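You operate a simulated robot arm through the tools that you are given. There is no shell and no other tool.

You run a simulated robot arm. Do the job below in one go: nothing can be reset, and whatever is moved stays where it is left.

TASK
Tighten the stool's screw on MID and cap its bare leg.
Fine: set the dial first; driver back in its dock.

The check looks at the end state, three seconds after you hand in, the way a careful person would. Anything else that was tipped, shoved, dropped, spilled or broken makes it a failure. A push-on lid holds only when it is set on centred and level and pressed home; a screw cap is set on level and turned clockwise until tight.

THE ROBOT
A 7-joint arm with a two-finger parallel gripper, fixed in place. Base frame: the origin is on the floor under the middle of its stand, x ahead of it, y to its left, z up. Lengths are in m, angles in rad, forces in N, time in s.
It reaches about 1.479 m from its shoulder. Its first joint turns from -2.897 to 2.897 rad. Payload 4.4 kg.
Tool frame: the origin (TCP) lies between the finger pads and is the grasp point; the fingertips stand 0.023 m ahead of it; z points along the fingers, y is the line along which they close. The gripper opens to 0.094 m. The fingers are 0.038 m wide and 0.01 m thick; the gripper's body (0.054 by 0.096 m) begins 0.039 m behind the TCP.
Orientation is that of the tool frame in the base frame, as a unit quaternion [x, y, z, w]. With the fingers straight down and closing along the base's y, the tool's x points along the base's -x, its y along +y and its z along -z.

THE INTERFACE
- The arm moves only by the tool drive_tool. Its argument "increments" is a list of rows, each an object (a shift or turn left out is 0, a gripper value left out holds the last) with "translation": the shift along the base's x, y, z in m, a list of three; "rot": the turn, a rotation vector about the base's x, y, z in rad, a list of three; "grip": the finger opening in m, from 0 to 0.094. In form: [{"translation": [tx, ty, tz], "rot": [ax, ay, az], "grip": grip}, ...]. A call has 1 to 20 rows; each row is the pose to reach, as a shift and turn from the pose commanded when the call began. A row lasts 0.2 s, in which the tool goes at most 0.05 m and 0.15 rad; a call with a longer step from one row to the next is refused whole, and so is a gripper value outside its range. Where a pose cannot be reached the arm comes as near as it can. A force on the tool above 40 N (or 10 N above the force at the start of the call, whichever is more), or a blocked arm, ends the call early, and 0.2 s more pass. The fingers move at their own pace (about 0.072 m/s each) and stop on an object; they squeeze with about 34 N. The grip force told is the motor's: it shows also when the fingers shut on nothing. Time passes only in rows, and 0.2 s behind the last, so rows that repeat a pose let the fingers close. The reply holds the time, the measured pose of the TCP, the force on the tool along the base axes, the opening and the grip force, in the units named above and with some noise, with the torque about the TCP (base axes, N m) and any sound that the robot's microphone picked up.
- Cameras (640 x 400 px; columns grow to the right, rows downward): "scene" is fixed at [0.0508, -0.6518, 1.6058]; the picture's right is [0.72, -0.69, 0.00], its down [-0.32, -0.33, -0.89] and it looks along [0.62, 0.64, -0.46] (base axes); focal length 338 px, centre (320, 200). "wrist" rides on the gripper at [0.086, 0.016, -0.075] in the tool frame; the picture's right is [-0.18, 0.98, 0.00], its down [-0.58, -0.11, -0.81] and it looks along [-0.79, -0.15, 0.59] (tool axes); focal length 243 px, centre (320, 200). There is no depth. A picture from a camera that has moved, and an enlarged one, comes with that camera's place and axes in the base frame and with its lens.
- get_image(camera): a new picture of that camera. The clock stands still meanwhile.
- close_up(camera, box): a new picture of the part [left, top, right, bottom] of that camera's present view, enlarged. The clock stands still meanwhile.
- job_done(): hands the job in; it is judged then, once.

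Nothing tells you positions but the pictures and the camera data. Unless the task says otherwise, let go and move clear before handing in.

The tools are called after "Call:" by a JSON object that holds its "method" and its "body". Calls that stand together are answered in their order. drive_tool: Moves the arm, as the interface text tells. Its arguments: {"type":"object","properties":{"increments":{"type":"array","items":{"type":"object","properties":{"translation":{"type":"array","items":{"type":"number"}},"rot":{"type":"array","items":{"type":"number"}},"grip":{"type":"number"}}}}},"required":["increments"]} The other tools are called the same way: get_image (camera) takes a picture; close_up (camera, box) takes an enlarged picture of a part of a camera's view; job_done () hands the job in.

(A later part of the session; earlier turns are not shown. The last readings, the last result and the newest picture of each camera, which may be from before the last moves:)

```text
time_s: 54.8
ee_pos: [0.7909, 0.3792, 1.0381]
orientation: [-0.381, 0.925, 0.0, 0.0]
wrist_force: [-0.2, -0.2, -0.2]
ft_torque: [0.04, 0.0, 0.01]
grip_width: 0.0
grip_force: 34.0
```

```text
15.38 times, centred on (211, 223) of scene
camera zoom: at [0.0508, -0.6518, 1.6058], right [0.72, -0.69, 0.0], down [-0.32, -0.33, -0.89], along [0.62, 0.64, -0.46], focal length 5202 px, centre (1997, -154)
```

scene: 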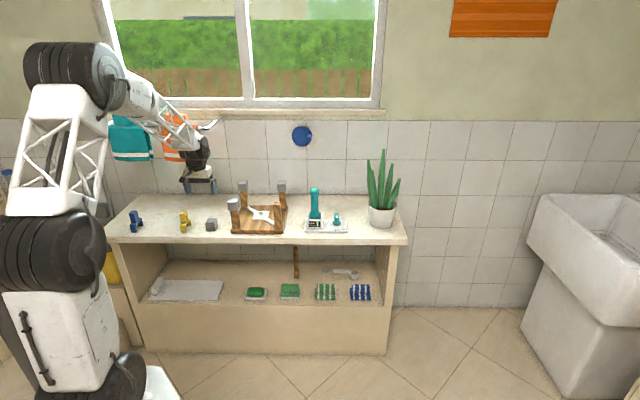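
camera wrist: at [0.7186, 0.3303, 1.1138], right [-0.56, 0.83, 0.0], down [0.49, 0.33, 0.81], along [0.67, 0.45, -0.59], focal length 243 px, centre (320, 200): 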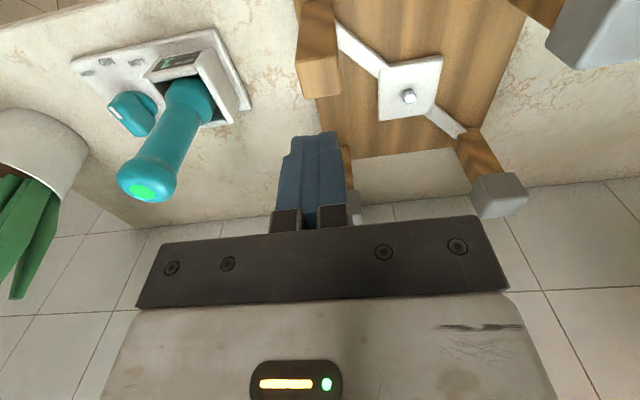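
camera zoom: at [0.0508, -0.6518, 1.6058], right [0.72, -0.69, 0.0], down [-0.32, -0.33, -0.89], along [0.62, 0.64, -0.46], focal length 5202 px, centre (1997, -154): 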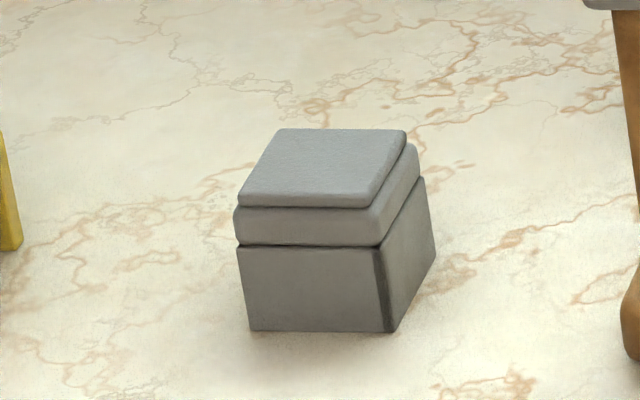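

Call:
{"method": "close_up", "body": {"camera": "wrist", "box": [280, 40, 360, 110]}}

Call:
{"method": "close_up", "body": {"camera": "scene", "box": [270, 195, 300, 235]}}

```text
5.71 times, centred on (320, 75) of wrist
camera zoom: at [0.7186, 0.3303, 1.1138], right [-0.56, 0.83, 0.0], down [0.49, 0.33, 0.81], along [0.67, 0.45, -0.59], focal length 1386 px, centre (320, 914)
```

zoom: 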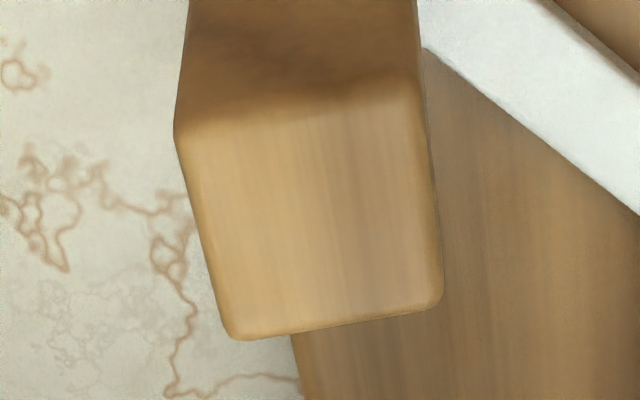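

```text
10.00 times, centred on (285, 215) of scene
camera zoom: at [0.0508, -0.6518, 1.6058], right [0.72, -0.69, 0.0], down [-0.32, -0.33, -0.89], along [0.62, 0.64, -0.46], focal length 3381 px, centre (670, 50)
```

zoom: 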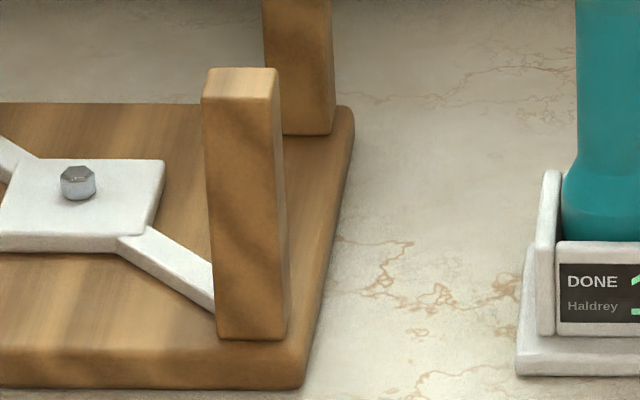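

I have the bare leg located: its top is centred at about (0.792, 0.380, 0.941) and squared at 45°. Now I'll go back for the cap with the fingers open.

Call:
{"method": "drive_tool", "body": {"increments": [{"translation": [-0.025, 0.028, 0], "grip": 0.08}, {"translation": [-0.05, 0.056, 0]}, {"translation": [-0.075, 0.084, 0]}, {"translation": [-0.1, 0.112, 0]}, {"translation": [-0.125, 0.14, 0]}, {"translation": [-0.15, 0.168, 0]}, {"translation": [-0.175, 0.196, 0]}, {"translation": [-0.19, 0.214, 0]}, {"translation": [-0.198, 0.2246, 0]}, {"translation": [-0.198, 0.2246, -0.04]}, {"translation": [-0.198, 0.2246, -0.08]}, {"translation": [-0.198, 0.2246, -0.12]}, {"translation": [-0.198, 0.2246, -0.12]}, {"translation": [-0.198, 0.2246, -0.12]}]}}

Call:
{"method": "get_image", "body": {"camera": "wrist"}}

Call:
{"method": "close_up", "body": {"camera": "wrist", "box": [260, 20, 380, 140]}}

```text
time_s: 57.8
ee_pos: [0.5939, 0.6042, 0.916]
orientation: [-0.382, 0.924, 0.0, 0.0]
wrist_force: [0.5, -0.1, -0.6]
ft_torque: [0.0, -0.01, -0.02]
grip_width: 0.0802
grip_force: 0.1
```

```text
taken
camera wrist: at [0.5203, 0.5551, 0.992], right [-0.56, 0.83, 0.0], down [0.49, 0.33, 0.81], along [0.67, 0.45, -0.59], focal length 243 px, centre (320, 200)
```

wrist: 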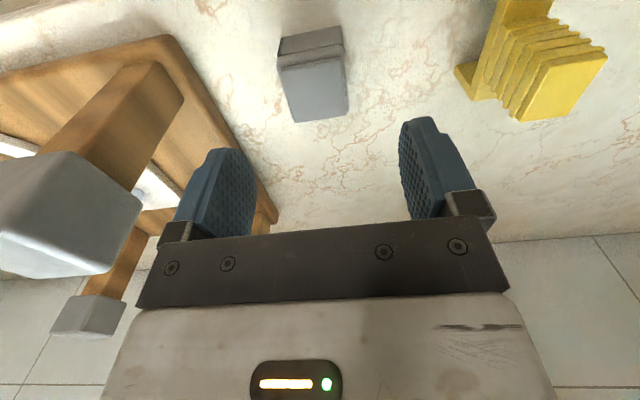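

```text
3.33 times, centred on (320, 80) of wrist
camera zoom: at [0.5203, 0.5551, 0.992], right [-0.56, 0.83, 0.0], down [0.49, 0.33, 0.81], along [0.67, 0.45, -0.59], focal length 809 px, centre (320, 600)
```

zoom: 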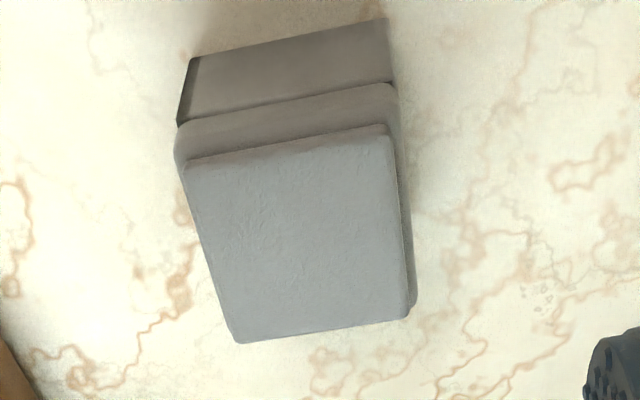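

Call:
{"method": "close_up", "body": {"camera": "wrist", "box": [275, 20, 325, 70]}}

Call:
{"method": "close_up", "body": {"camera": "wrist", "box": [310, 20, 360, 70]}}

Call:
{"method": "close_up", "body": {"camera": "scene", "box": [202, 214, 220, 234]}}

```text
8.00 times, centred on (300, 45) of wrist
camera zoom: at [0.5203, 0.5551, 0.992], right [-0.56, 0.83, 0.0], down [0.49, 0.33, 0.81], along [0.67, 0.45, -0.59], focal length 1941 px, centre (480, 1440)
```

zoom: 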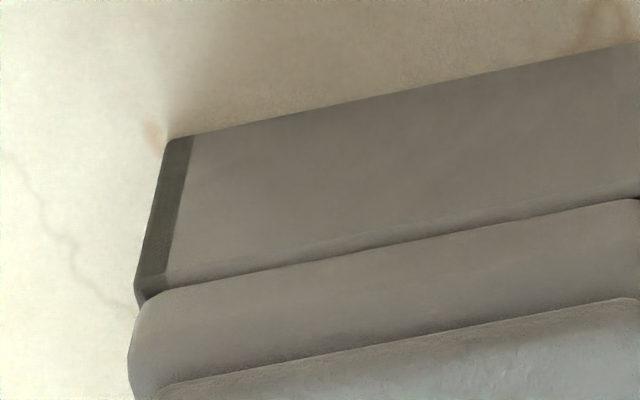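

```text
8.00 times, centred on (335, 45) of wrist
camera zoom: at [0.5203, 0.5551, 0.992], right [-0.56, 0.83, 0.0], down [0.49, 0.33, 0.81], along [0.67, 0.45, -0.59], focal length 1941 px, centre (200, 1440)
```

zoom: 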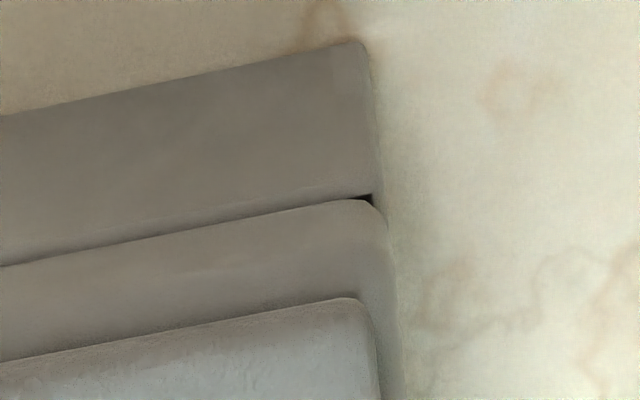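

```text
16.00 times, centred on (211, 224) of scene
camera zoom: at [0.0508, -0.6518, 1.6058], right [0.72, -0.69, 0.0], down [-0.32, -0.33, -0.89], along [0.62, 0.64, -0.46], focal length 5410 px, centre (2064, -184)
```

zoom: 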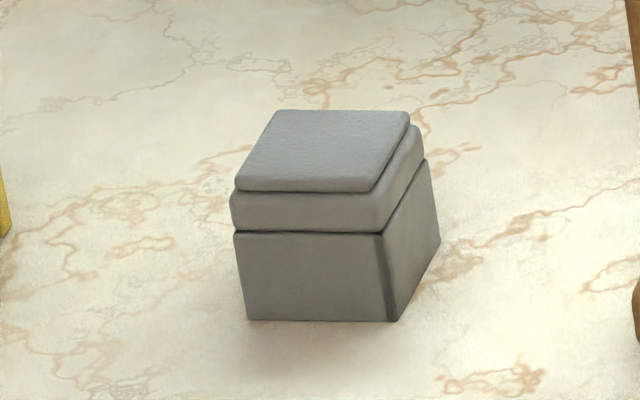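

The cap hasn't moved more than about 1.5 mm. I'll grip it again with the offset corrected, then lift in very small steps and read the force.

Call:
{"method": "drive_tool", "body": {"increments": [{"translation": [0.0015, -0.0018, -0.02], "grip": 0.08}, {"translation": [0.0015, -0.0018, -0.05]}, {"translation": [0.0015, -0.0018, -0.075]}, {"translation": [0.0015, -0.0018, -0.086]}, {"translation": [0.0015, -0.0018, -0.091]}, {"translation": [0.0015, -0.0018, -0.091]}, {"translation": [0.0015, -0.0018, -0.091], "grip": 0.05}, {"translation": [0.0015, -0.0018, -0.091], "grip": 0.05}, {"translation": [0.0015, -0.0018, -0.091], "grip": 0.0}, {"translation": [0.0015, -0.0018, -0.091], "grip": 0.0}, {"translation": [0.0015, -0.0018, -0.091], "grip": 0.0}]}}

Call:
{"method": "get_image", "body": {"camera": "wrist"}}

Call:
{"method": "close_up", "body": {"camera": "scene", "box": [195, 205, 230, 240]}}

```text
time_s: 60.2
ee_pos: [0.5961, 0.6019, 0.8261]
orientation: [-0.382, 0.924, 0.0, -0.001]
wrist_force: [-0.2, 0.6, -0.5]
ft_torque: [0.02, 0.01, 0.01]
grip_width: 0.0412
grip_force: 34.2
```

```text
taken
camera wrist: at [0.5226, 0.5527, 0.9018], right [-0.56, 0.83, 0.0], down [0.49, 0.33, 0.81], along [0.67, 0.45, -0.59], focal length 243 px, centre (320, 200)
```

wrist: 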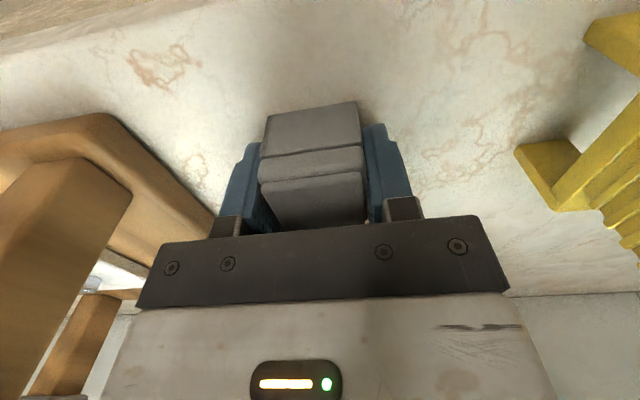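

```text
11.43 times, centred on (212, 222) of scene
camera zoom: at [0.0508, -0.6518, 1.6058], right [0.72, -0.69, 0.0], down [-0.32, -0.33, -0.89], along [0.62, 0.64, -0.46], focal length 3864 px, centre (1549, -57)
```

zoom: 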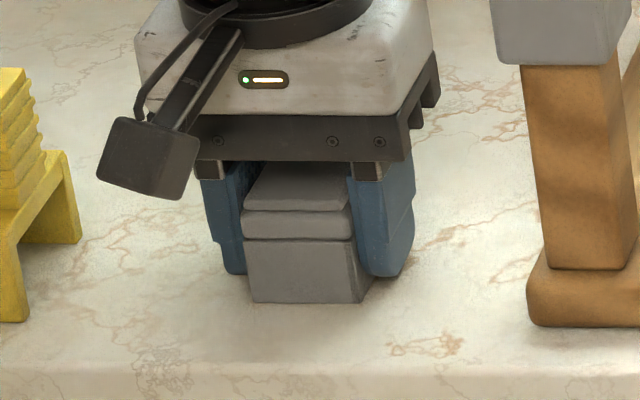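

Call:
{"method": "drive_tool", "body": {"increments": [{"translation": [0, 0, 0.001], "grip": 0.0}, {"translation": [0, 0, 0.002]}, {"translation": [0, 0, 0.003]}]}}

Call:
{"method": "close_up", "body": {"camera": "scene", "box": [195, 205, 230, 240]}}

```text
time_s: 61.0
ee_pos: [0.5969, 0.6024, 0.8292]
orientation: [-0.382, 0.924, -0.001, 0.001]
wrist_force: [0.5, 0.1, 0.1]
ft_torque: [0.03, 0.0, 0.01]
grip_width: 0.0414
grip_force: 34.2
```

```text
11.43 times, centred on (212, 222) of scene
camera zoom: at [0.0508, -0.6518, 1.6058], right [0.72, -0.69, 0.0], down [-0.32, -0.33, -0.89], along [0.62, 0.64, -0.46], focal length 3864 px, centre (1549, -57)
```

zoom: 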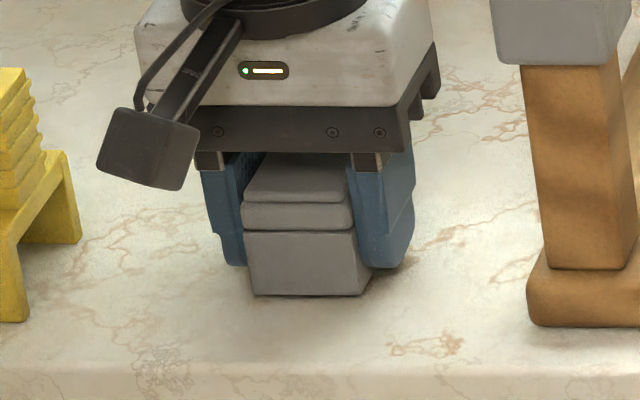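

It lifts when I go slowly, and it weighs almost nothing. I'll keep raising it gently and check that it stays put.

Call:
{"method": "drive_tool", "body": {"increments": [{"translation": [0, 0, 0.003], "grip": 0.0}, {"translation": [0, 0, 0.007]}, {"translation": [0, 0, 0.012]}, {"translation": [0, 0, 0.017]}]}}

Call:
{"method": "close_up", "body": {"camera": "scene", "box": [195, 205, 230, 240]}}

Call:
{"method": "close_up", "body": {"camera": "wrist", "box": [220, 60, 420, 240]}}

```text
time_s: 62.0
ee_pos: [0.5967, 0.6028, 0.8467]
orientation: [-0.382, 0.924, 0.0, 0.0]
wrist_force: [0.9, -0.4, 0.4]
ft_torque: [-0.02, -0.01, 0.04]
grip_width: 0.0415
grip_force: 33.7
```

```text
11.43 times, centred on (212, 222) of scene
camera zoom: at [0.0508, -0.6518, 1.6058], right [0.72, -0.69, 0.0], down [-0.32, -0.33, -0.89], along [0.62, 0.64, -0.46], focal length 3864 px, centre (1549, -57)
```

zoom: 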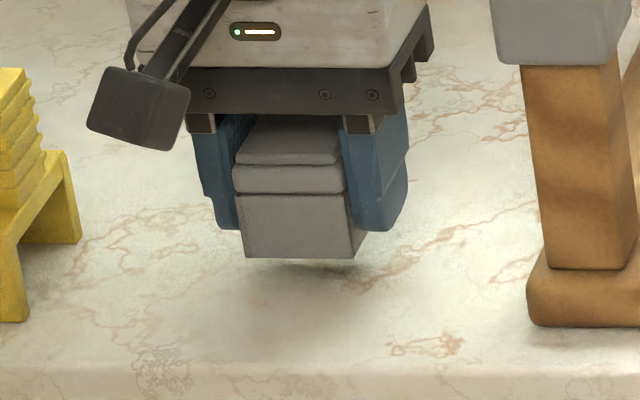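

```text
2.22 times, centred on (320, 150) of wrist
camera zoom: at [0.5226, 0.5525, 0.9222], right [-0.56, 0.83, 0.0], down [0.49, 0.33, 0.81], along [0.67, 0.45, -0.59], focal length 539 px, centre (320, 311)
```

zoom: 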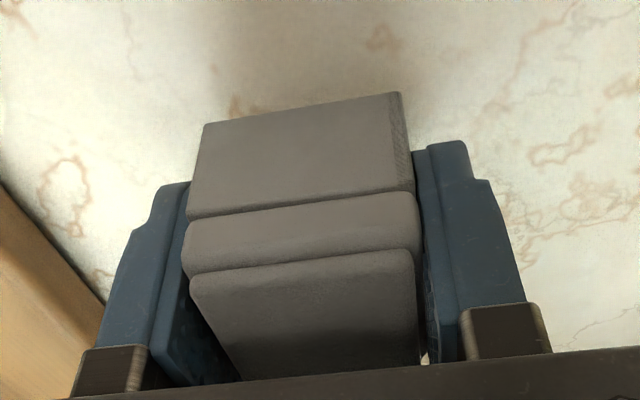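

The cap holds and keeps its place in the fingers. I'll go on up slowly, watching the grip width.

Call:
{"method": "drive_tool", "body": {"increments": [{"translation": [0, 0, 0.004], "grip": 0.0}, {"translation": [0, 0, 0.009]}, {"translation": [0, 0, 0.015]}, {"translation": [0, 0, 0.022]}, {"translation": [0, 0, 0.03]}, {"translation": [0, 0, 0.038]}, {"translation": [0, 0, 0.046]}, {"translation": [0, 0, 0.053]}, {"translation": [0, 0, 0.058]}, {"translation": [0, 0, 0.06]}]}}

Call:
{"method": "close_up", "body": {"camera": "wrist", "box": [220, 60, 420, 240]}}

```text
time_s: 64.2
ee_pos: [0.5957, 0.6023, 0.9068]
orientation: [-0.381, 0.924, 0.0, 0.0]
wrist_force: [-0.7, 0.3, -0.4]
ft_torque: [0.03, -0.04, 0.0]
grip_width: 0.0416
grip_force: 34.4
```

```text
2.22 times, centred on (320, 150) of wrist
camera zoom: at [0.523, 0.5529, 0.9814], right [-0.56, 0.83, 0.0], down [0.49, 0.33, 0.81], along [0.67, 0.45, -0.59], focal length 539 px, centre (320, 311)
```

zoom: 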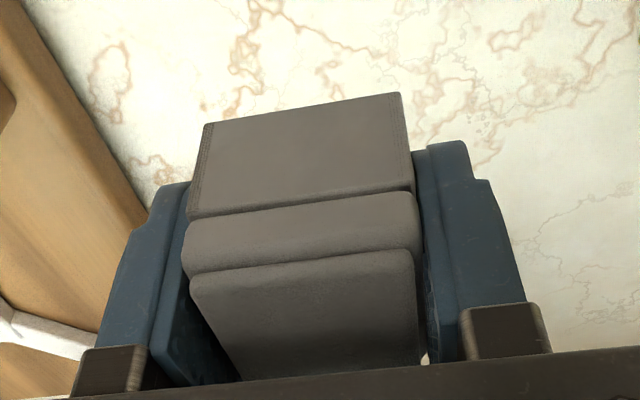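

Call:
{"method": "drive_tool", "body": {"increments": [{"translation": [0, 0, 0.004], "grip": 0.0}, {"translation": [0, 0, 0.01]}, {"translation": [0, 0, 0.018]}, {"translation": [0, 0, 0.027]}, {"translation": [0, 0, 0.037]}, {"translation": [0, 0, 0.047]}, {"translation": [0, 0, 0.057]}, {"translation": [0, 0, 0.067]}, {"translation": [0, 0, 0.077]}, {"translation": [0, 0, 0.087]}, {"translation": [0, 0, 0.097]}, {"translation": [0, 0, 0.105]}, {"translation": [0, 0, 0.11]}, {"translation": [0, 0, 0.112]}]}}

Call:
{"method": "close_up", "body": {"camera": "wrist", "box": [220, 60, 420, 240]}}

```text
time_s: 67.2
ee_pos: [0.5961, 0.6022, 1.0186]
orientation: [-0.381, 0.924, 0.0, 0.0]
wrist_force: [0.6, -0.3, -0.3]
ft_torque: [0.0, -0.01, 0.03]
grip_width: 0.0414
grip_force: 33.5
```

```text
2.22 times, centred on (320, 150) of wrist
camera zoom: at [0.5233, 0.553, 1.0943], right [-0.56, 0.83, 0.0], down [0.49, 0.33, 0.81], along [0.67, 0.45, -0.59], focal length 539 px, centre (320, 311)
```

zoom: 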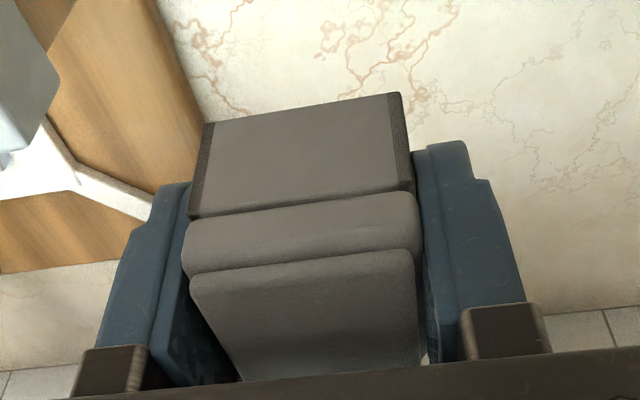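

The hold is stable. I'll carry it smoothly over to the bare leg.

Call:
{"method": "drive_tool", "body": {"increments": [{"translation": [0.0033, -0.0037, 0], "grip": 0.0}, {"translation": [0.0085, -0.0096, 0]}, {"translation": [0.0155, -0.0175, 0]}, {"translation": [0.0245, -0.0277, 0]}, {"translation": [0.0355, -0.0402, 0]}, {"translation": [0.0475, -0.0538, 0]}, {"translation": [0.06, -0.0679, 0]}, {"translation": [0.0725, -0.0821, 0]}, {"translation": [0.085, -0.0962, 0]}, {"translation": [0.0975, -0.1104, 0]}, {"translation": [0.11, -0.1245, 0]}, {"translation": [0.1225, -0.1387, 0]}, {"translation": [0.135, -0.1528, 0]}, {"translation": [0.1475, -0.167, 0]}, {"translation": [0.16, -0.1811, 0]}, {"translation": [0.172, -0.1947, 0]}, {"translation": [0.182, -0.206, 0]}, {"translation": [0.19, -0.215, 0]}, {"translation": [0.195, -0.2207, 0]}, {"translation": [0.1965, -0.2224, 0]}]}}

Call:
{"method": "get_image", "body": {"camera": "wrist"}}

Call:
{"method": "close_up", "body": {"camera": "scene", "box": [225, 150, 315, 240]}}

```text
time_s: 71.4
ee_pos: [0.7932, 0.3791, 1.0175]
orientation: [-0.382, 0.924, 0.0, 0.0]
wrist_force: [-0.7, 0.4, 0.5]
ft_torque: [0.01, -0.01, -0.01]
grip_width: 0.0414
grip_force: 34.2
```

```text
taken
camera wrist: at [0.72, 0.3305, 1.0934], right [-0.56, 0.83, 0.0], down [0.49, 0.33, 0.81], along [0.67, 0.46, -0.59], focal length 243 px, centre (320, 200)
```

wrist: 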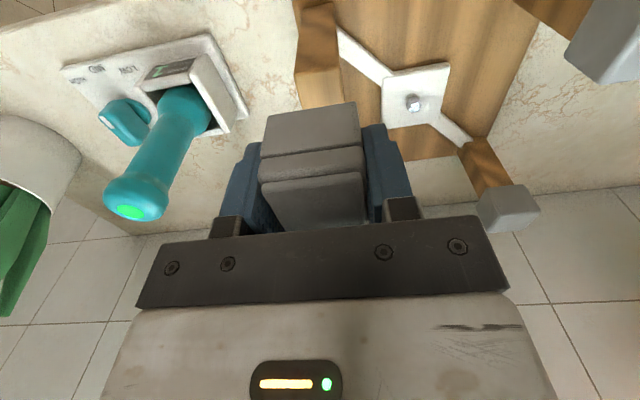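

```text
4.44 times, centred on (270, 195) of scene
camera zoom: at [0.0508, -0.6518, 1.6058], right [0.72, -0.69, 0.0], down [-0.32, -0.33, -0.89], along [0.62, 0.64, -0.46], focal length 1503 px, centre (542, 222)
```

zoom: 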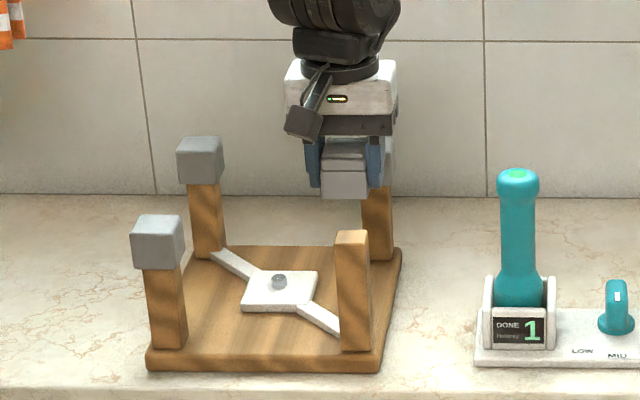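

The cap is right over the leg. I'll lower until its rim is about 1 cm above the leg top and verify from both cameras.

Call:
{"method": "drive_tool", "body": {"increments": [{"translation": [0, 0, -0.004], "grip": 0.0}, {"translation": [0, 0, -0.01]}, {"translation": [0, 0, -0.018]}, {"translation": [0, 0, -0.026]}, {"translation": [0, 0, -0.032]}, {"translation": [0, 0, -0.035]}, {"translation": [0, 0, -0.035]}]}}

Call:
{"method": "close_up", "body": {"camera": "scene", "box": [260, 175, 305, 220]}}

Call:
{"method": "close_up", "body": {"camera": "wrist", "box": [260, 40, 380, 160]}}

```text
time_s: 73.0
ee_pos: [0.7937, 0.3794, 0.9832]
orientation: [-0.382, 0.924, 0.0, -0.001]
wrist_force: [0.3, 0.1, 0.3]
ft_torque: [0.02, 0.01, 0.0]
grip_width: 0.0417
grip_force: 34.1
```

```text
8.89 times, centred on (282, 198) of scene
camera zoom: at [0.0508, -0.6518, 1.6058], right [0.72, -0.69, 0.0], down [-0.32, -0.33, -0.89], along [0.62, 0.64, -0.46], focal length 3005 px, centre (653, 222)
```

zoom: 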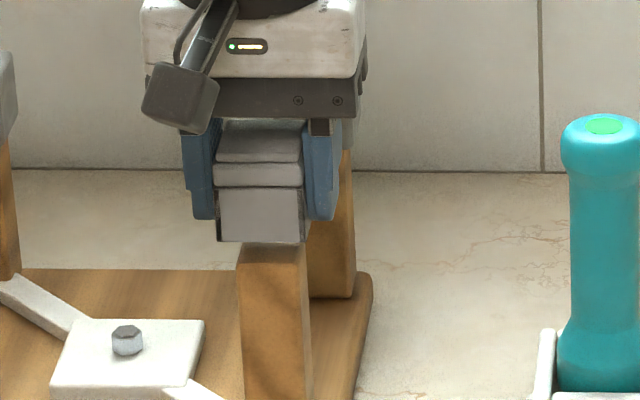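

```text
3.33 times, centred on (320, 100) of wrist
camera zoom: at [0.7199, 0.3312, 1.0591], right [-0.56, 0.83, 0.0], down [0.49, 0.33, 0.81], along [0.67, 0.45, -0.59], focal length 809 px, centre (320, 533)
```

zoom: 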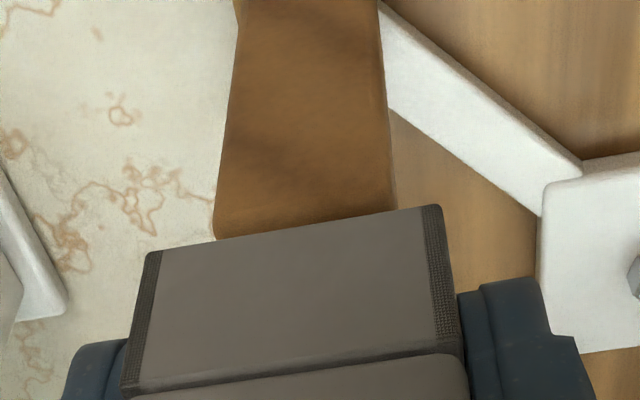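

Call:
{"method": "close_up", "body": {"camera": "scene", "box": [271, 190, 291, 215]}}

Call:
{"method": "close_up", "body": {"camera": "wrist", "box": [280, 30, 350, 120]}}

```text
16.00 times, centred on (281, 202) of scene
camera zoom: at [0.0508, -0.6518, 1.6058], right [0.72, -0.69, 0.0], down [-0.32, -0.33, -0.89], along [0.62, 0.64, -0.46], focal length 5410 px, centre (944, 160)
```

zoom: 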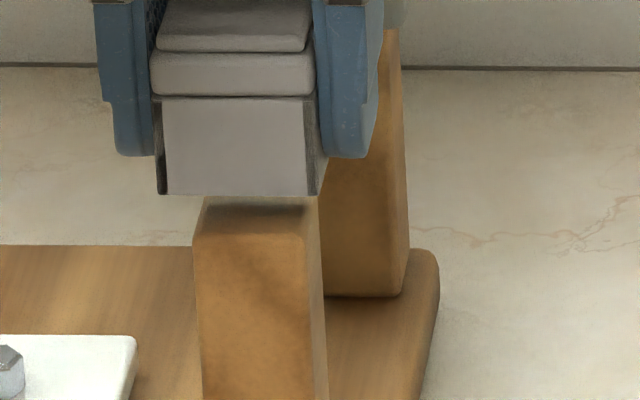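

```text
4.44 times, centred on (315, 75) of wrist
camera zoom: at [0.7199, 0.3312, 1.0591], right [-0.56, 0.83, 0.0], down [0.49, 0.33, 0.81], along [0.67, 0.45, -0.59], focal length 1078 px, centre (342, 756)
```

zoom: 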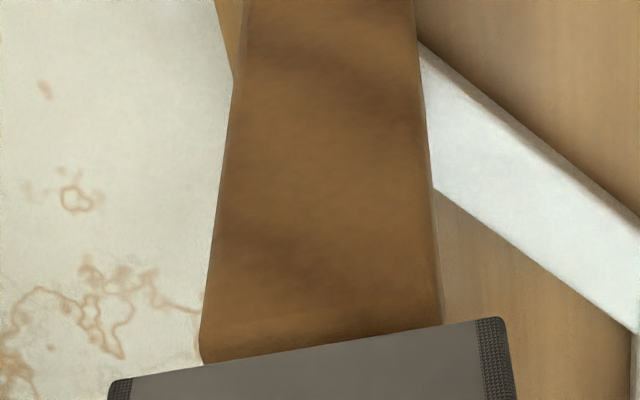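

The cap looks 1–2 mm left of the leg's centre. I'll shift right 1 mm, lower to about 5 mm above the leg top and measure again.

Call:
{"method": "drive_tool", "body": {"increments": [{"translation": [0.0007, -0.0007, -0.003], "grip": 0.0}, {"translation": [0.0007, -0.0007, -0.006]}, {"translation": [0.0007, -0.0007, -0.009]}, {"translation": [0.0007, -0.0007, -0.01]}, {"translation": [0.0007, -0.0007, -0.01]}]}}

Call:
{"method": "close_up", "body": {"camera": "scene", "box": [271, 190, 291, 215]}}

Call:
{"method": "close_up", "body": {"camera": "wrist", "box": [280, 30, 350, 120]}}

```text
time_s: 74.2
ee_pos: [0.7936, 0.3796, 0.9744]
orientation: [-0.382, 0.924, 0.0, 0.001]
wrist_force: [1.4, 0.1, -1.2]
ft_torque: [0.02, -0.01, -0.03]
grip_width: 0.0415
grip_force: 34.0
```

```text
16.00 times, centred on (281, 202) of scene
camera zoom: at [0.0508, -0.6518, 1.6058], right [0.72, -0.69, 0.0], down [-0.32, -0.33, -0.89], along [0.62, 0.64, -0.46], focal length 5410 px, centre (944, 160)
```

zoom: 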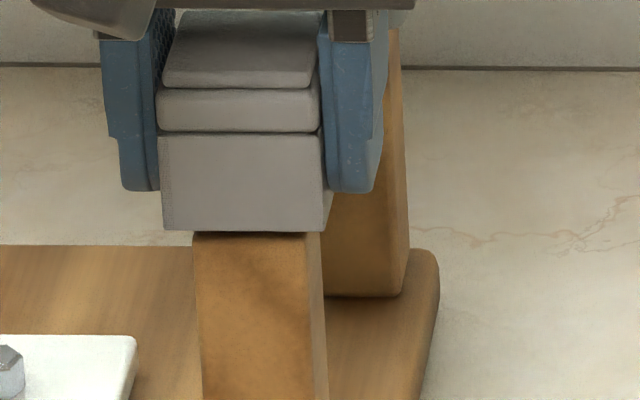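

```text
4.44 times, centred on (315, 75) of wrist
camera zoom: at [0.7203, 0.3304, 1.0489], right [-0.56, 0.83, 0.0], down [0.49, 0.33, 0.81], along [0.67, 0.45, -0.59], focal length 1078 px, centre (342, 756)
```

zoom: 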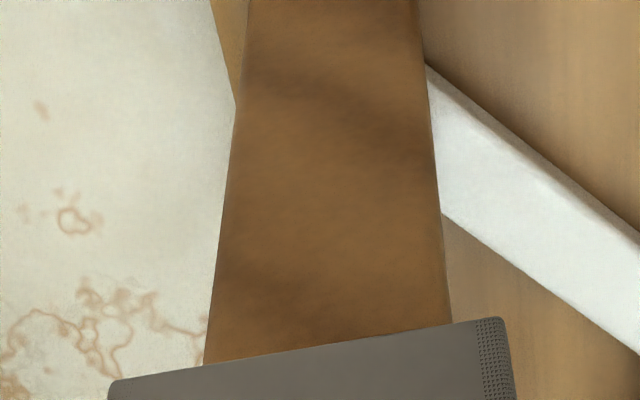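

Sideways (e1) the cap is within about 0.7 mm, but front-to-back is hard to judge from here. The cap and leg are both square, so I'll raise the cap, turn the tool 90°, and measure the other axis directly with the wrist camera.

Call:
{"method": "drive_tool", "body": {"increments": [{"translation": [0, 0, 0.006], "grip": 0.0}, {"translation": [0, 0, 0.014]}, {"translation": [0, 0, 0.022]}, {"translation": [0, 0, 0.03], "rot": [0, 0, -0.05]}, {"translation": [0, 0, 0.03], "rot": [0, 0, -0.15]}, {"translation": [0, 0, 0.03], "rot": [0, 0, -0.26]}, {"translation": [0, 0, 0.03], "rot": [0, 0, -0.37]}, {"translation": [0, 0, 0.03], "rot": [0, 0, -0.48]}, {"translation": [0, 0, 0.03], "rot": [0, 0, -0.59]}, {"translation": [0, 0, 0.03], "rot": [0, 0, -0.7]}, {"translation": [0, 0, 0.03], "rot": [0, 0, -0.81]}, {"translation": [0, 0, 0.03], "rot": [0, 0, -0.92]}, {"translation": [0, 0, 0.03], "rot": [0, 0, -1.03]}, {"translation": [0, 0, 0.03], "rot": [0, 0, -1.14]}, {"translation": [0, 0, 0.03], "rot": [0, 0, -1.25]}, {"translation": [0, 0, 0.03], "rot": [0, 0, -1.36]}, {"translation": [0, 0, 0.03], "rot": [0, 0, -1.46]}, {"translation": [0, 0, 0.03], "rot": [0, 0, -1.54]}, {"translation": [0, 0, 0.03], "rot": [0, 0, -1.5708]}, {"translation": [0, 0, 0.03], "rot": [0, 0, -1.5708]}]}}

Call:
{"method": "get_image", "body": {"camera": "wrist"}}

Call:
{"method": "close_up", "body": {"camera": "scene", "box": [225, 150, 315, 240]}}

```text
time_s: 78.4
ee_pos: [0.7931, 0.3797, 1.0015]
orientation: [0.383, 0.924, 0.0, 0.0]
wrist_force: [0.0, -0.4, -1.3]
ft_torque: [-0.02, 0.02, -0.03]
grip_width: 0.0416
grip_force: 34.2
```

```text
taken
camera wrist: at [0.7435, 0.4521, 1.0784], right [0.83, 0.56, 0.0], down [0.33, -0.49, 0.81], along [0.45, -0.67, -0.59], focal length 243 px, centre (320, 200)
```

wrist: 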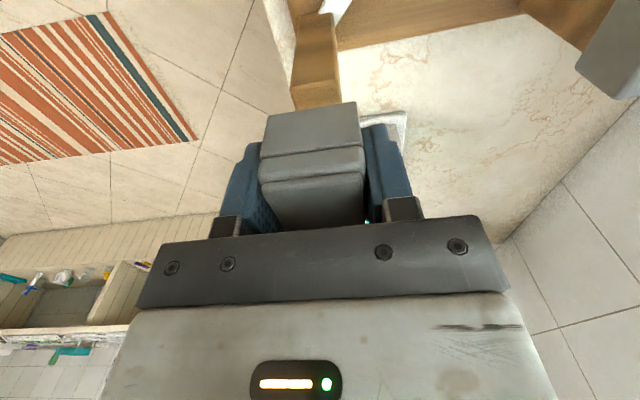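

```text
4.44 times, centred on (270, 195) of scene
camera zoom: at [0.0508, -0.6518, 1.6058], right [0.72, -0.69, 0.0], down [-0.32, -0.33, -0.89], along [0.62, 0.64, -0.46], focal length 1503 px, centre (542, 222)
```

zoom: 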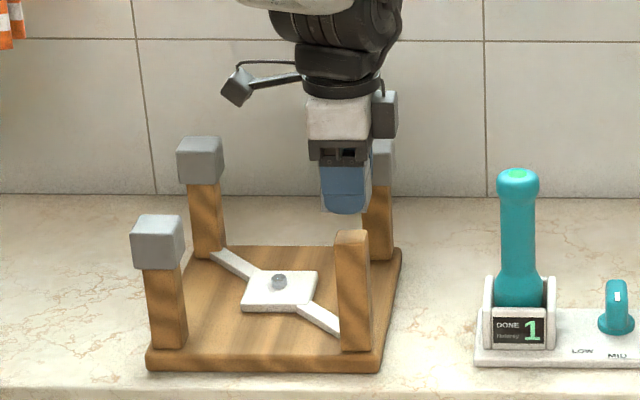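

Still holding the cap at 41.6 mm. I'll lower back to just above the leg and measure in this orientation.

Call:
{"method": "drive_tool", "body": {"increments": [{"translation": [0, 0, -0.006], "grip": 0.0}, {"translation": [0, 0, -0.014]}, {"translation": [0, 0, -0.022]}, {"translation": [0, 0, -0.028]}, {"translation": [0, 0, -0.029]}, {"translation": [0, 0, -0.029]}]}}

Call:
{"method": "close_up", "body": {"camera": "wrist", "box": [280, 30, 350, 120]}}

Call:
{"method": "close_up", "body": {"camera": "scene", "box": [271, 190, 291, 215]}}

Call:
{"method": "close_up", "body": {"camera": "wrist", "box": [220, 20, 420, 240]}}

```text
time_s: 79.8
ee_pos: [0.7934, 0.3786, 0.975]
orientation: [0.384, 0.923, 0.0, -0.001]
wrist_force: [0.7, -0.6, -1.1]
ft_torque: [-0.02, -0.02, 0.0]
grip_width: 0.0417
grip_force: 34.1
```

```text
4.44 times, centred on (315, 75) of wrist
camera zoom: at [0.7431, 0.4518, 1.0506], right [0.83, 0.56, 0.0], down [0.33, -0.49, 0.81], along [0.45, -0.67, -0.59], focal length 1078 px, centre (342, 756)
```

zoom: 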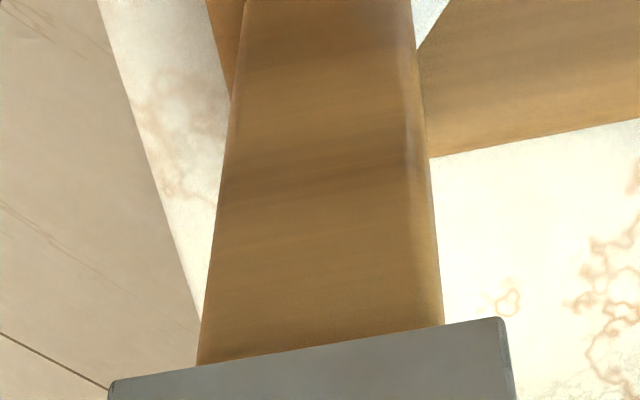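

```text
16.00 times, centred on (281, 202) of scene
camera zoom: at [0.0508, -0.6518, 1.6058], right [0.72, -0.69, 0.0], down [-0.32, -0.33, -0.89], along [0.62, 0.64, -0.46], focal length 5410 px, centre (944, 160)
```

zoom: 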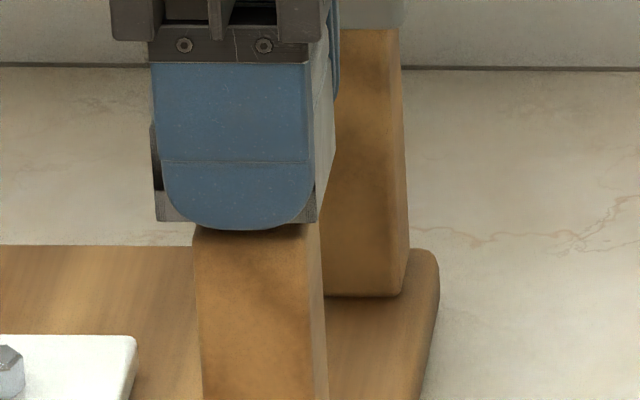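

```text
1.82 times, centred on (320, 130) of wrist
camera zoom: at [0.7431, 0.4518, 1.0506], right [0.83, 0.56, 0.0], down [0.33, -0.49, 0.81], along [0.45, -0.67, -0.59], focal length 441 px, centre (320, 327)
```

zoom: 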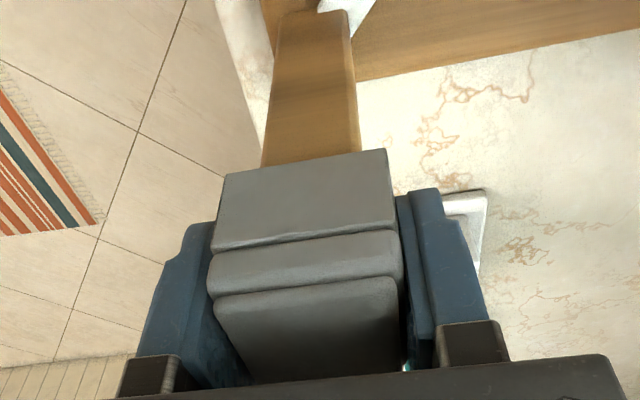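

In this orientation the leg is centred front-to-back to within about 0.5 mm. The cap sits about 1.5 mm toward the left of the tool, so I'll shift about 1.8 mm to the right and check again.

Call:
{"method": "drive_tool", "body": {"increments": [{"translation": [0.0006, -0.0006, 0], "grip": 0.0}, {"translation": [0.0012, -0.0013, 0]}, {"translation": [0.0012, -0.0013, -0.002]}, {"translation": [0.0012, -0.0013, -0.003]}, {"translation": [0.0012, -0.0013, -0.003]}]}}

Call:
{"method": "close_up", "body": {"camera": "wrist", "box": [280, 30, 350, 120]}}

Call:
{"method": "close_up", "body": {"camera": "scene", "box": [271, 190, 291, 215]}}

```text
time_s: 81.0
ee_pos: [0.7937, 0.3776, 0.9706]
orientation: [0.383, 0.924, 0.0, 0.0]
wrist_force: [-0.2, -0.4, 0.3]
ft_torque: [-0.02, -0.01, 0.01]
grip_width: 0.0414
grip_force: 34.0
```

```text
4.44 times, centred on (315, 75) of wrist
camera zoom: at [0.7444, 0.4508, 1.0468], right [0.83, 0.56, 0.0], down [0.33, -0.49, 0.81], along [0.45, -0.67, -0.59], focal length 1078 px, centre (342, 756)
```

zoom: 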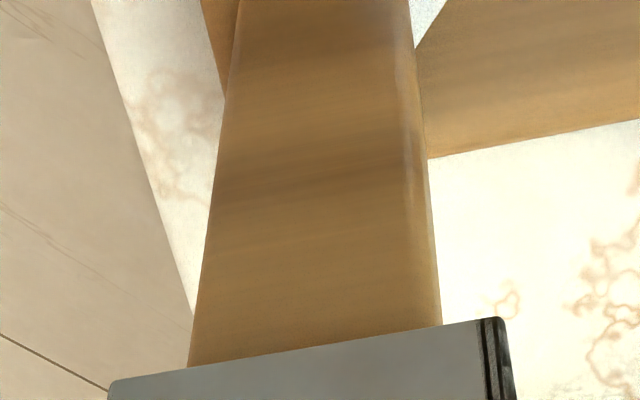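

```text
16.00 times, centred on (281, 202) of scene
camera zoom: at [0.0508, -0.6518, 1.6058], right [0.72, -0.69, 0.0], down [-0.32, -0.33, -0.89], along [0.62, 0.64, -0.46], focal length 5410 px, centre (944, 160)
```

zoom: 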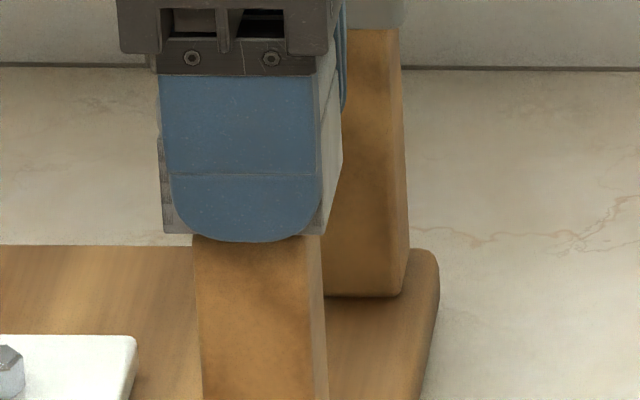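

Both axes now agree to within about 0.6 mm. I'll lower onto the leg in 1 mm steps, watching the force.

Call:
{"method": "drive_tool", "body": {"increments": [{"translation": [-0.0002, -0.0002, -0.001], "grip": 0.0}, {"translation": [-0.0002, -0.0002, -0.002]}, {"translation": [-0.0002, -0.0002, -0.003]}, {"translation": [-0.0002, -0.0002, -0.004]}, {"translation": [-0.0002, -0.0002, -0.005]}, {"translation": [-0.0002, -0.0002, -0.006]}]}}

Call:
{"method": "close_up", "body": {"camera": "scene", "box": [271, 190, 291, 215]}}

```text
time_s: 82.4
ee_pos: [0.7949, 0.3774, 0.9651]
orientation: [0.383, 0.924, 0.0, 0.0]
wrist_force: [0.1, -0.2, 0.0]
ft_torque: [-0.02, 0.04, -0.03]
grip_width: 0.0416
grip_force: 33.8
```

```text
16.00 times, centred on (281, 202) of scene
camera zoom: at [0.0508, -0.6518, 1.6058], right [0.72, -0.69, 0.0], down [-0.32, -0.33, -0.89], along [0.62, 0.64, -0.46], focal length 5410 px, centre (944, 160)
```

zoom: 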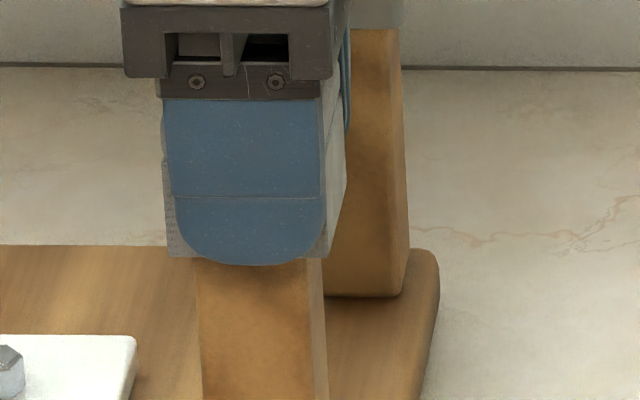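

The rim is sliding over the leg without touching. Continuing down.

Call:
{"method": "drive_tool", "body": {"increments": [{"translation": [0, 0, -0.001], "grip": 0.0}, {"translation": [0, 0, -0.002]}, {"translation": [0, 0, -0.003]}, {"translation": [0, 0, -0.004]}, {"translation": [0, 0, -0.005]}, {"translation": [0, 0, -0.006]}, {"translation": [0, 0, -0.007]}, {"translation": [0, 0, -0.008]}]}}

Call:
{"method": "close_up", "body": {"camera": "scene", "box": [271, 190, 291, 215]}}

Call:
{"method": "close_up", "body": {"camera": "wrist", "box": [270, 20, 370, 140]}}

```text
time_s: 84.2
ee_pos: [0.7939, 0.3776, 0.9571]
orientation: [0.384, 0.923, -0.001, -0.001]
wrist_force: [-0.5, 0.7, -0.7]
ft_torque: [0.02, -0.01, -0.01]
grip_width: 0.0414
grip_force: 33.3
```

```text
16.00 times, centred on (281, 202) of scene
camera zoom: at [0.0508, -0.6518, 1.6058], right [0.72, -0.69, 0.0], down [-0.32, -0.33, -0.89], along [0.62, 0.64, -0.46], focal length 5410 px, centre (944, 160)
```

zoom: 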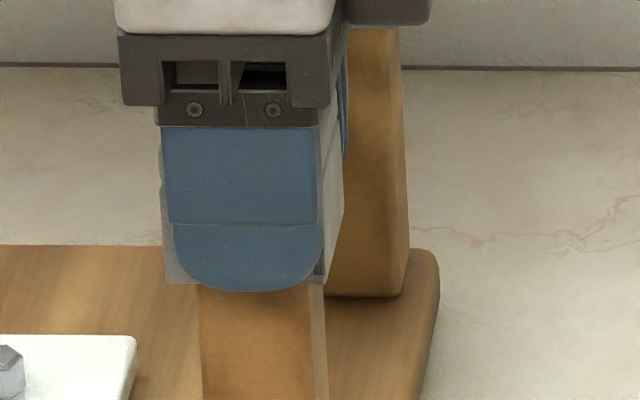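

```text
3.33 times, centred on (320, 80) of wrist
camera zoom: at [0.7439, 0.4507, 1.0325], right [0.83, 0.56, 0.0], down [0.33, -0.49, 0.81], along [0.45, -0.67, -0.59], focal length 809 px, centre (320, 600)
```

zoom: 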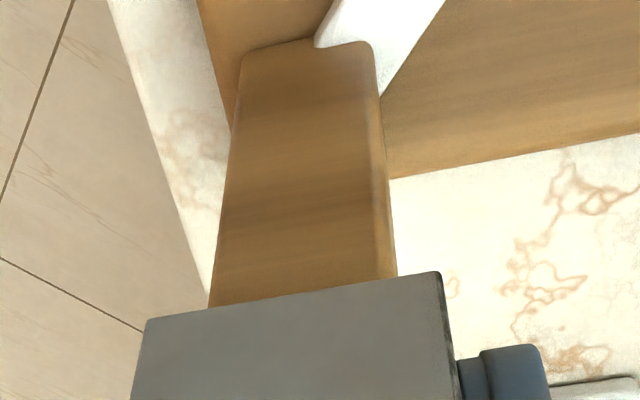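

The cap is about 1 cm over the leg and still free of contact. I'll continue until it meets resistance.

Call:
{"method": "drive_tool", "body": {"increments": [{"translation": [0, 0, -0.001], "grip": 0.0}, {"translation": [0, 0, -0.002]}, {"translation": [0, 0, -0.003]}, {"translation": [0, 0, -0.004]}, {"translation": [0, 0, -0.005]}, {"translation": [0, 0, -0.006]}, {"translation": [0, 0, -0.007]}, {"translation": [0, 0, -0.008]}]}}

Call:
{"method": "close_up", "body": {"camera": "scene", "box": [271, 190, 291, 215]}}

```text
time_s: 86.0
ee_pos: [0.794, 0.378, 0.9483]
orientation: [0.384, 0.923, 0.0, 0.0]
wrist_force: [-0.8, 0.5, -0.7]
ft_torque: [0.03, 0.01, -0.01]
grip_width: 0.0415
grip_force: 33.7
```

```text
16.00 times, centred on (281, 202) of scene
camera zoom: at [0.0508, -0.6518, 1.6058], right [0.72, -0.69, 0.0], down [-0.32, -0.33, -0.89], along [0.62, 0.64, -0.46], focal length 5410 px, centre (944, 160)
```

zoom: 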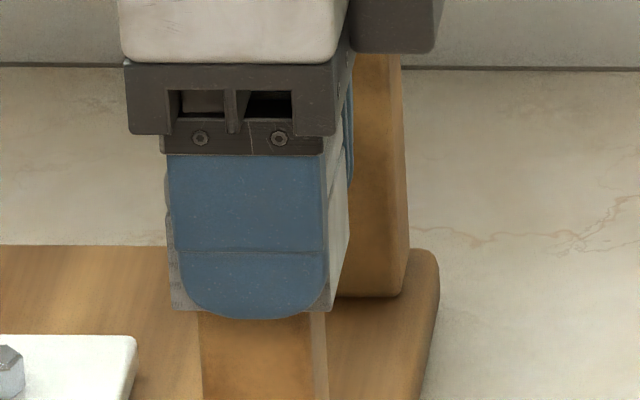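

Call:
{"method": "drive_tool", "body": {"increments": [{"translation": [0, 0, -0.001], "grip": 0.0}, {"translation": [0, 0, -0.002]}, {"translation": [0, 0, -0.003]}, {"translation": [0, 0, -0.004]}, {"translation": [0, 0, -0.005]}]}}

Call:
{"method": "close_up", "body": {"camera": "scene", "box": [271, 190, 291, 215]}}

Call:
{"method": "close_up", "body": {"camera": "scene", "box": [225, 150, 315, 240]}}

```text
time_s: 87.2
ee_pos: [0.7945, 0.3766, 0.9442]
orientation: [0.384, 0.923, -0.001, 0.0]
wrist_force: [-0.2, 0.1, -0.7]
ft_torque: [-0.02, 0.03, -0.02]
grip_width: 0.0413
grip_force: 34.0
```

```text
16.00 times, centred on (281, 202) of scene
camera zoom: at [0.0508, -0.6518, 1.6058], right [0.72, -0.69, 0.0], down [-0.32, -0.33, -0.89], along [0.62, 0.64, -0.46], focal length 5410 px, centre (944, 160)
```

zoom: 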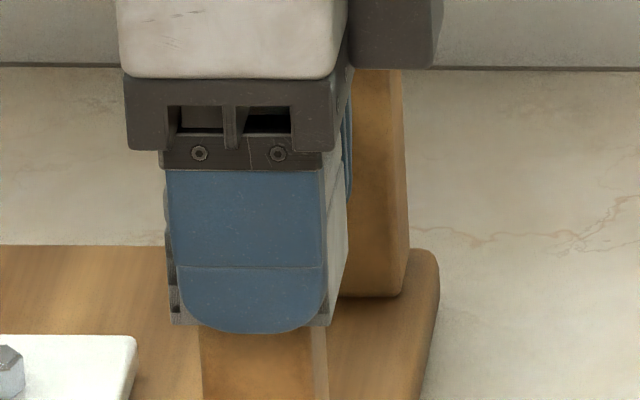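

```text
4.44 times, centred on (270, 195) of scene
camera zoom: at [0.0508, -0.6518, 1.6058], right [0.72, -0.69, 0.0], down [-0.32, -0.33, -0.89], along [0.62, 0.64, -0.46], focal length 1503 px, centre (542, 222)
```

zoom: 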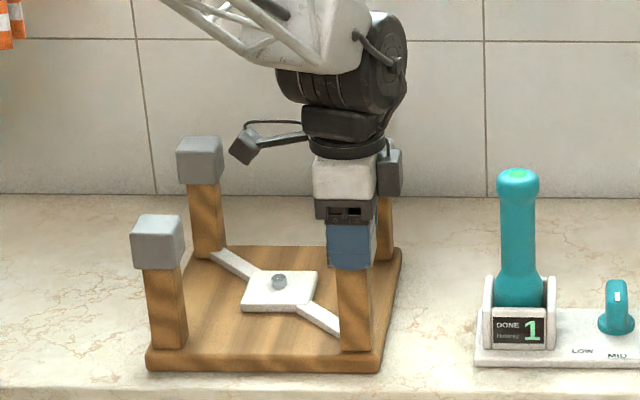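

Call:
{"method": "drive_tool", "body": {"increments": [{"translation": [0, 0, -0.001], "grip": 0.0}, {"translation": [0, 0, -0.002]}, {"translation": [0, 0, -0.003]}, {"translation": [0, 0, -0.004]}]}}

Call:
{"method": "close_up", "body": {"camera": "scene", "box": [271, 190, 291, 215]}}

Call:
{"method": "close_up", "body": {"camera": "wrist", "box": [220, 20, 420, 240]}}

```text
time_s: 88.2
ee_pos: [0.7941, 0.3774, 0.9404]
orientation: [0.383, 0.924, 0.0, 0.0]
wrist_force: [0.0, -0.7, -0.3]
ft_torque: [0.02, -0.01, 0.0]
grip_width: 0.0415
grip_force: 33.7
```

```text
16.00 times, centred on (281, 202) of scene
camera zoom: at [0.0508, -0.6518, 1.6058], right [0.72, -0.69, 0.0], down [-0.32, -0.33, -0.89], along [0.62, 0.64, -0.46], focal length 5410 px, centre (944, 160)
```

zoom: 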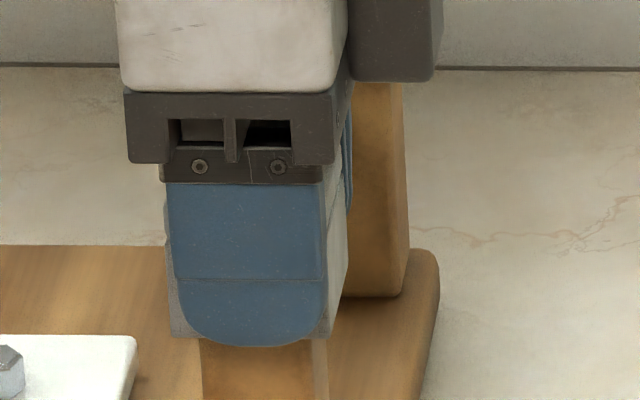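

```text
1.82 times, centred on (320, 130) of wrist
camera zoom: at [0.7444, 0.4509, 1.0161], right [0.83, 0.56, 0.0], down [0.33, -0.49, 0.81], along [0.45, -0.67, -0.59], focal length 441 px, centre (320, 327)
```

zoom: 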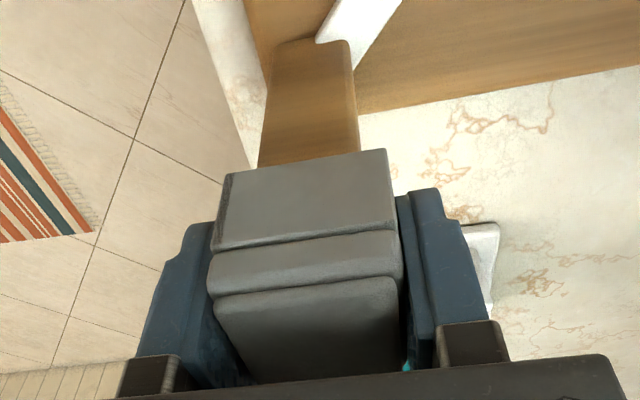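

Call:
{"method": "drive_tool", "body": {"increments": [{"translation": [0, 0, -0.001], "grip": 0.0}, {"translation": [0, 0, -0.002]}, {"translation": [0, 0, -0.003]}]}}

```text
time_s: 89.0
ee_pos: [0.7953, 0.3791, 0.9392]
orientation: [0.383, 0.924, 0.002, 0.002]
wrist_force: [-3.4, -0.8, 28.6]
ft_torque: [-0.04, 0.11, 0.04]
grip_width: 0.0416
grip_force: 33.9
```

The cap met firm resistance (about 29 N) at the same height as the other caps. I'll add one more gentle push to make sure it is home.

Call:
{"method": "drive_tool", "body": {"increments": [{"translation": [0, 0, -0.0005], "grip": 0.0}, {"translation": [0, 0, -0.001]}, {"translation": [0, 0, -0.001]}]}}

Call:
{"method": "close_up", "body": {"camera": "scene", "box": [225, 150, 315, 240]}}

Call:
{"method": "close_up", "body": {"camera": "wrist", "box": [220, 20, 420, 240]}}

```text
time_s: 89.8
ee_pos: [0.7946, 0.3772, 0.9383]
orientation: [0.383, 0.924, 0.001, -0.001]
wrist_force: [7.5, 9.0, 33.2]
ft_torque: [-0.07, -0.06, 0.01]
grip_width: 0.0417
grip_force: 33.8
```

```text
4.44 times, centred on (270, 195) of scene
camera zoom: at [0.0508, -0.6518, 1.6058], right [0.72, -0.69, 0.0], down [-0.32, -0.33, -0.89], along [0.62, 0.64, -0.46], focal length 1503 px, centre (542, 222)
```

zoom: 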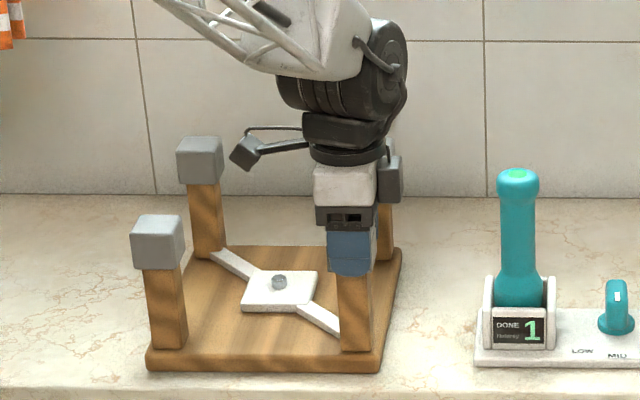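

```text
1.82 times, centred on (320, 130) of wrist
camera zoom: at [0.7443, 0.4503, 1.0134], right [0.83, 0.56, 0.0], down [0.33, -0.49, 0.81], along [0.46, -0.67, -0.59], focal length 441 px, centre (320, 327)
```

zoom: 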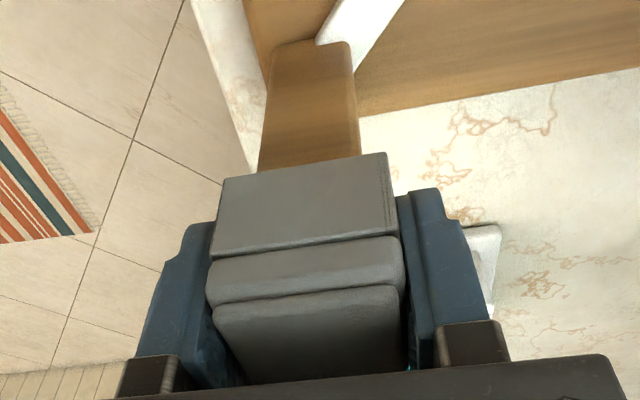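

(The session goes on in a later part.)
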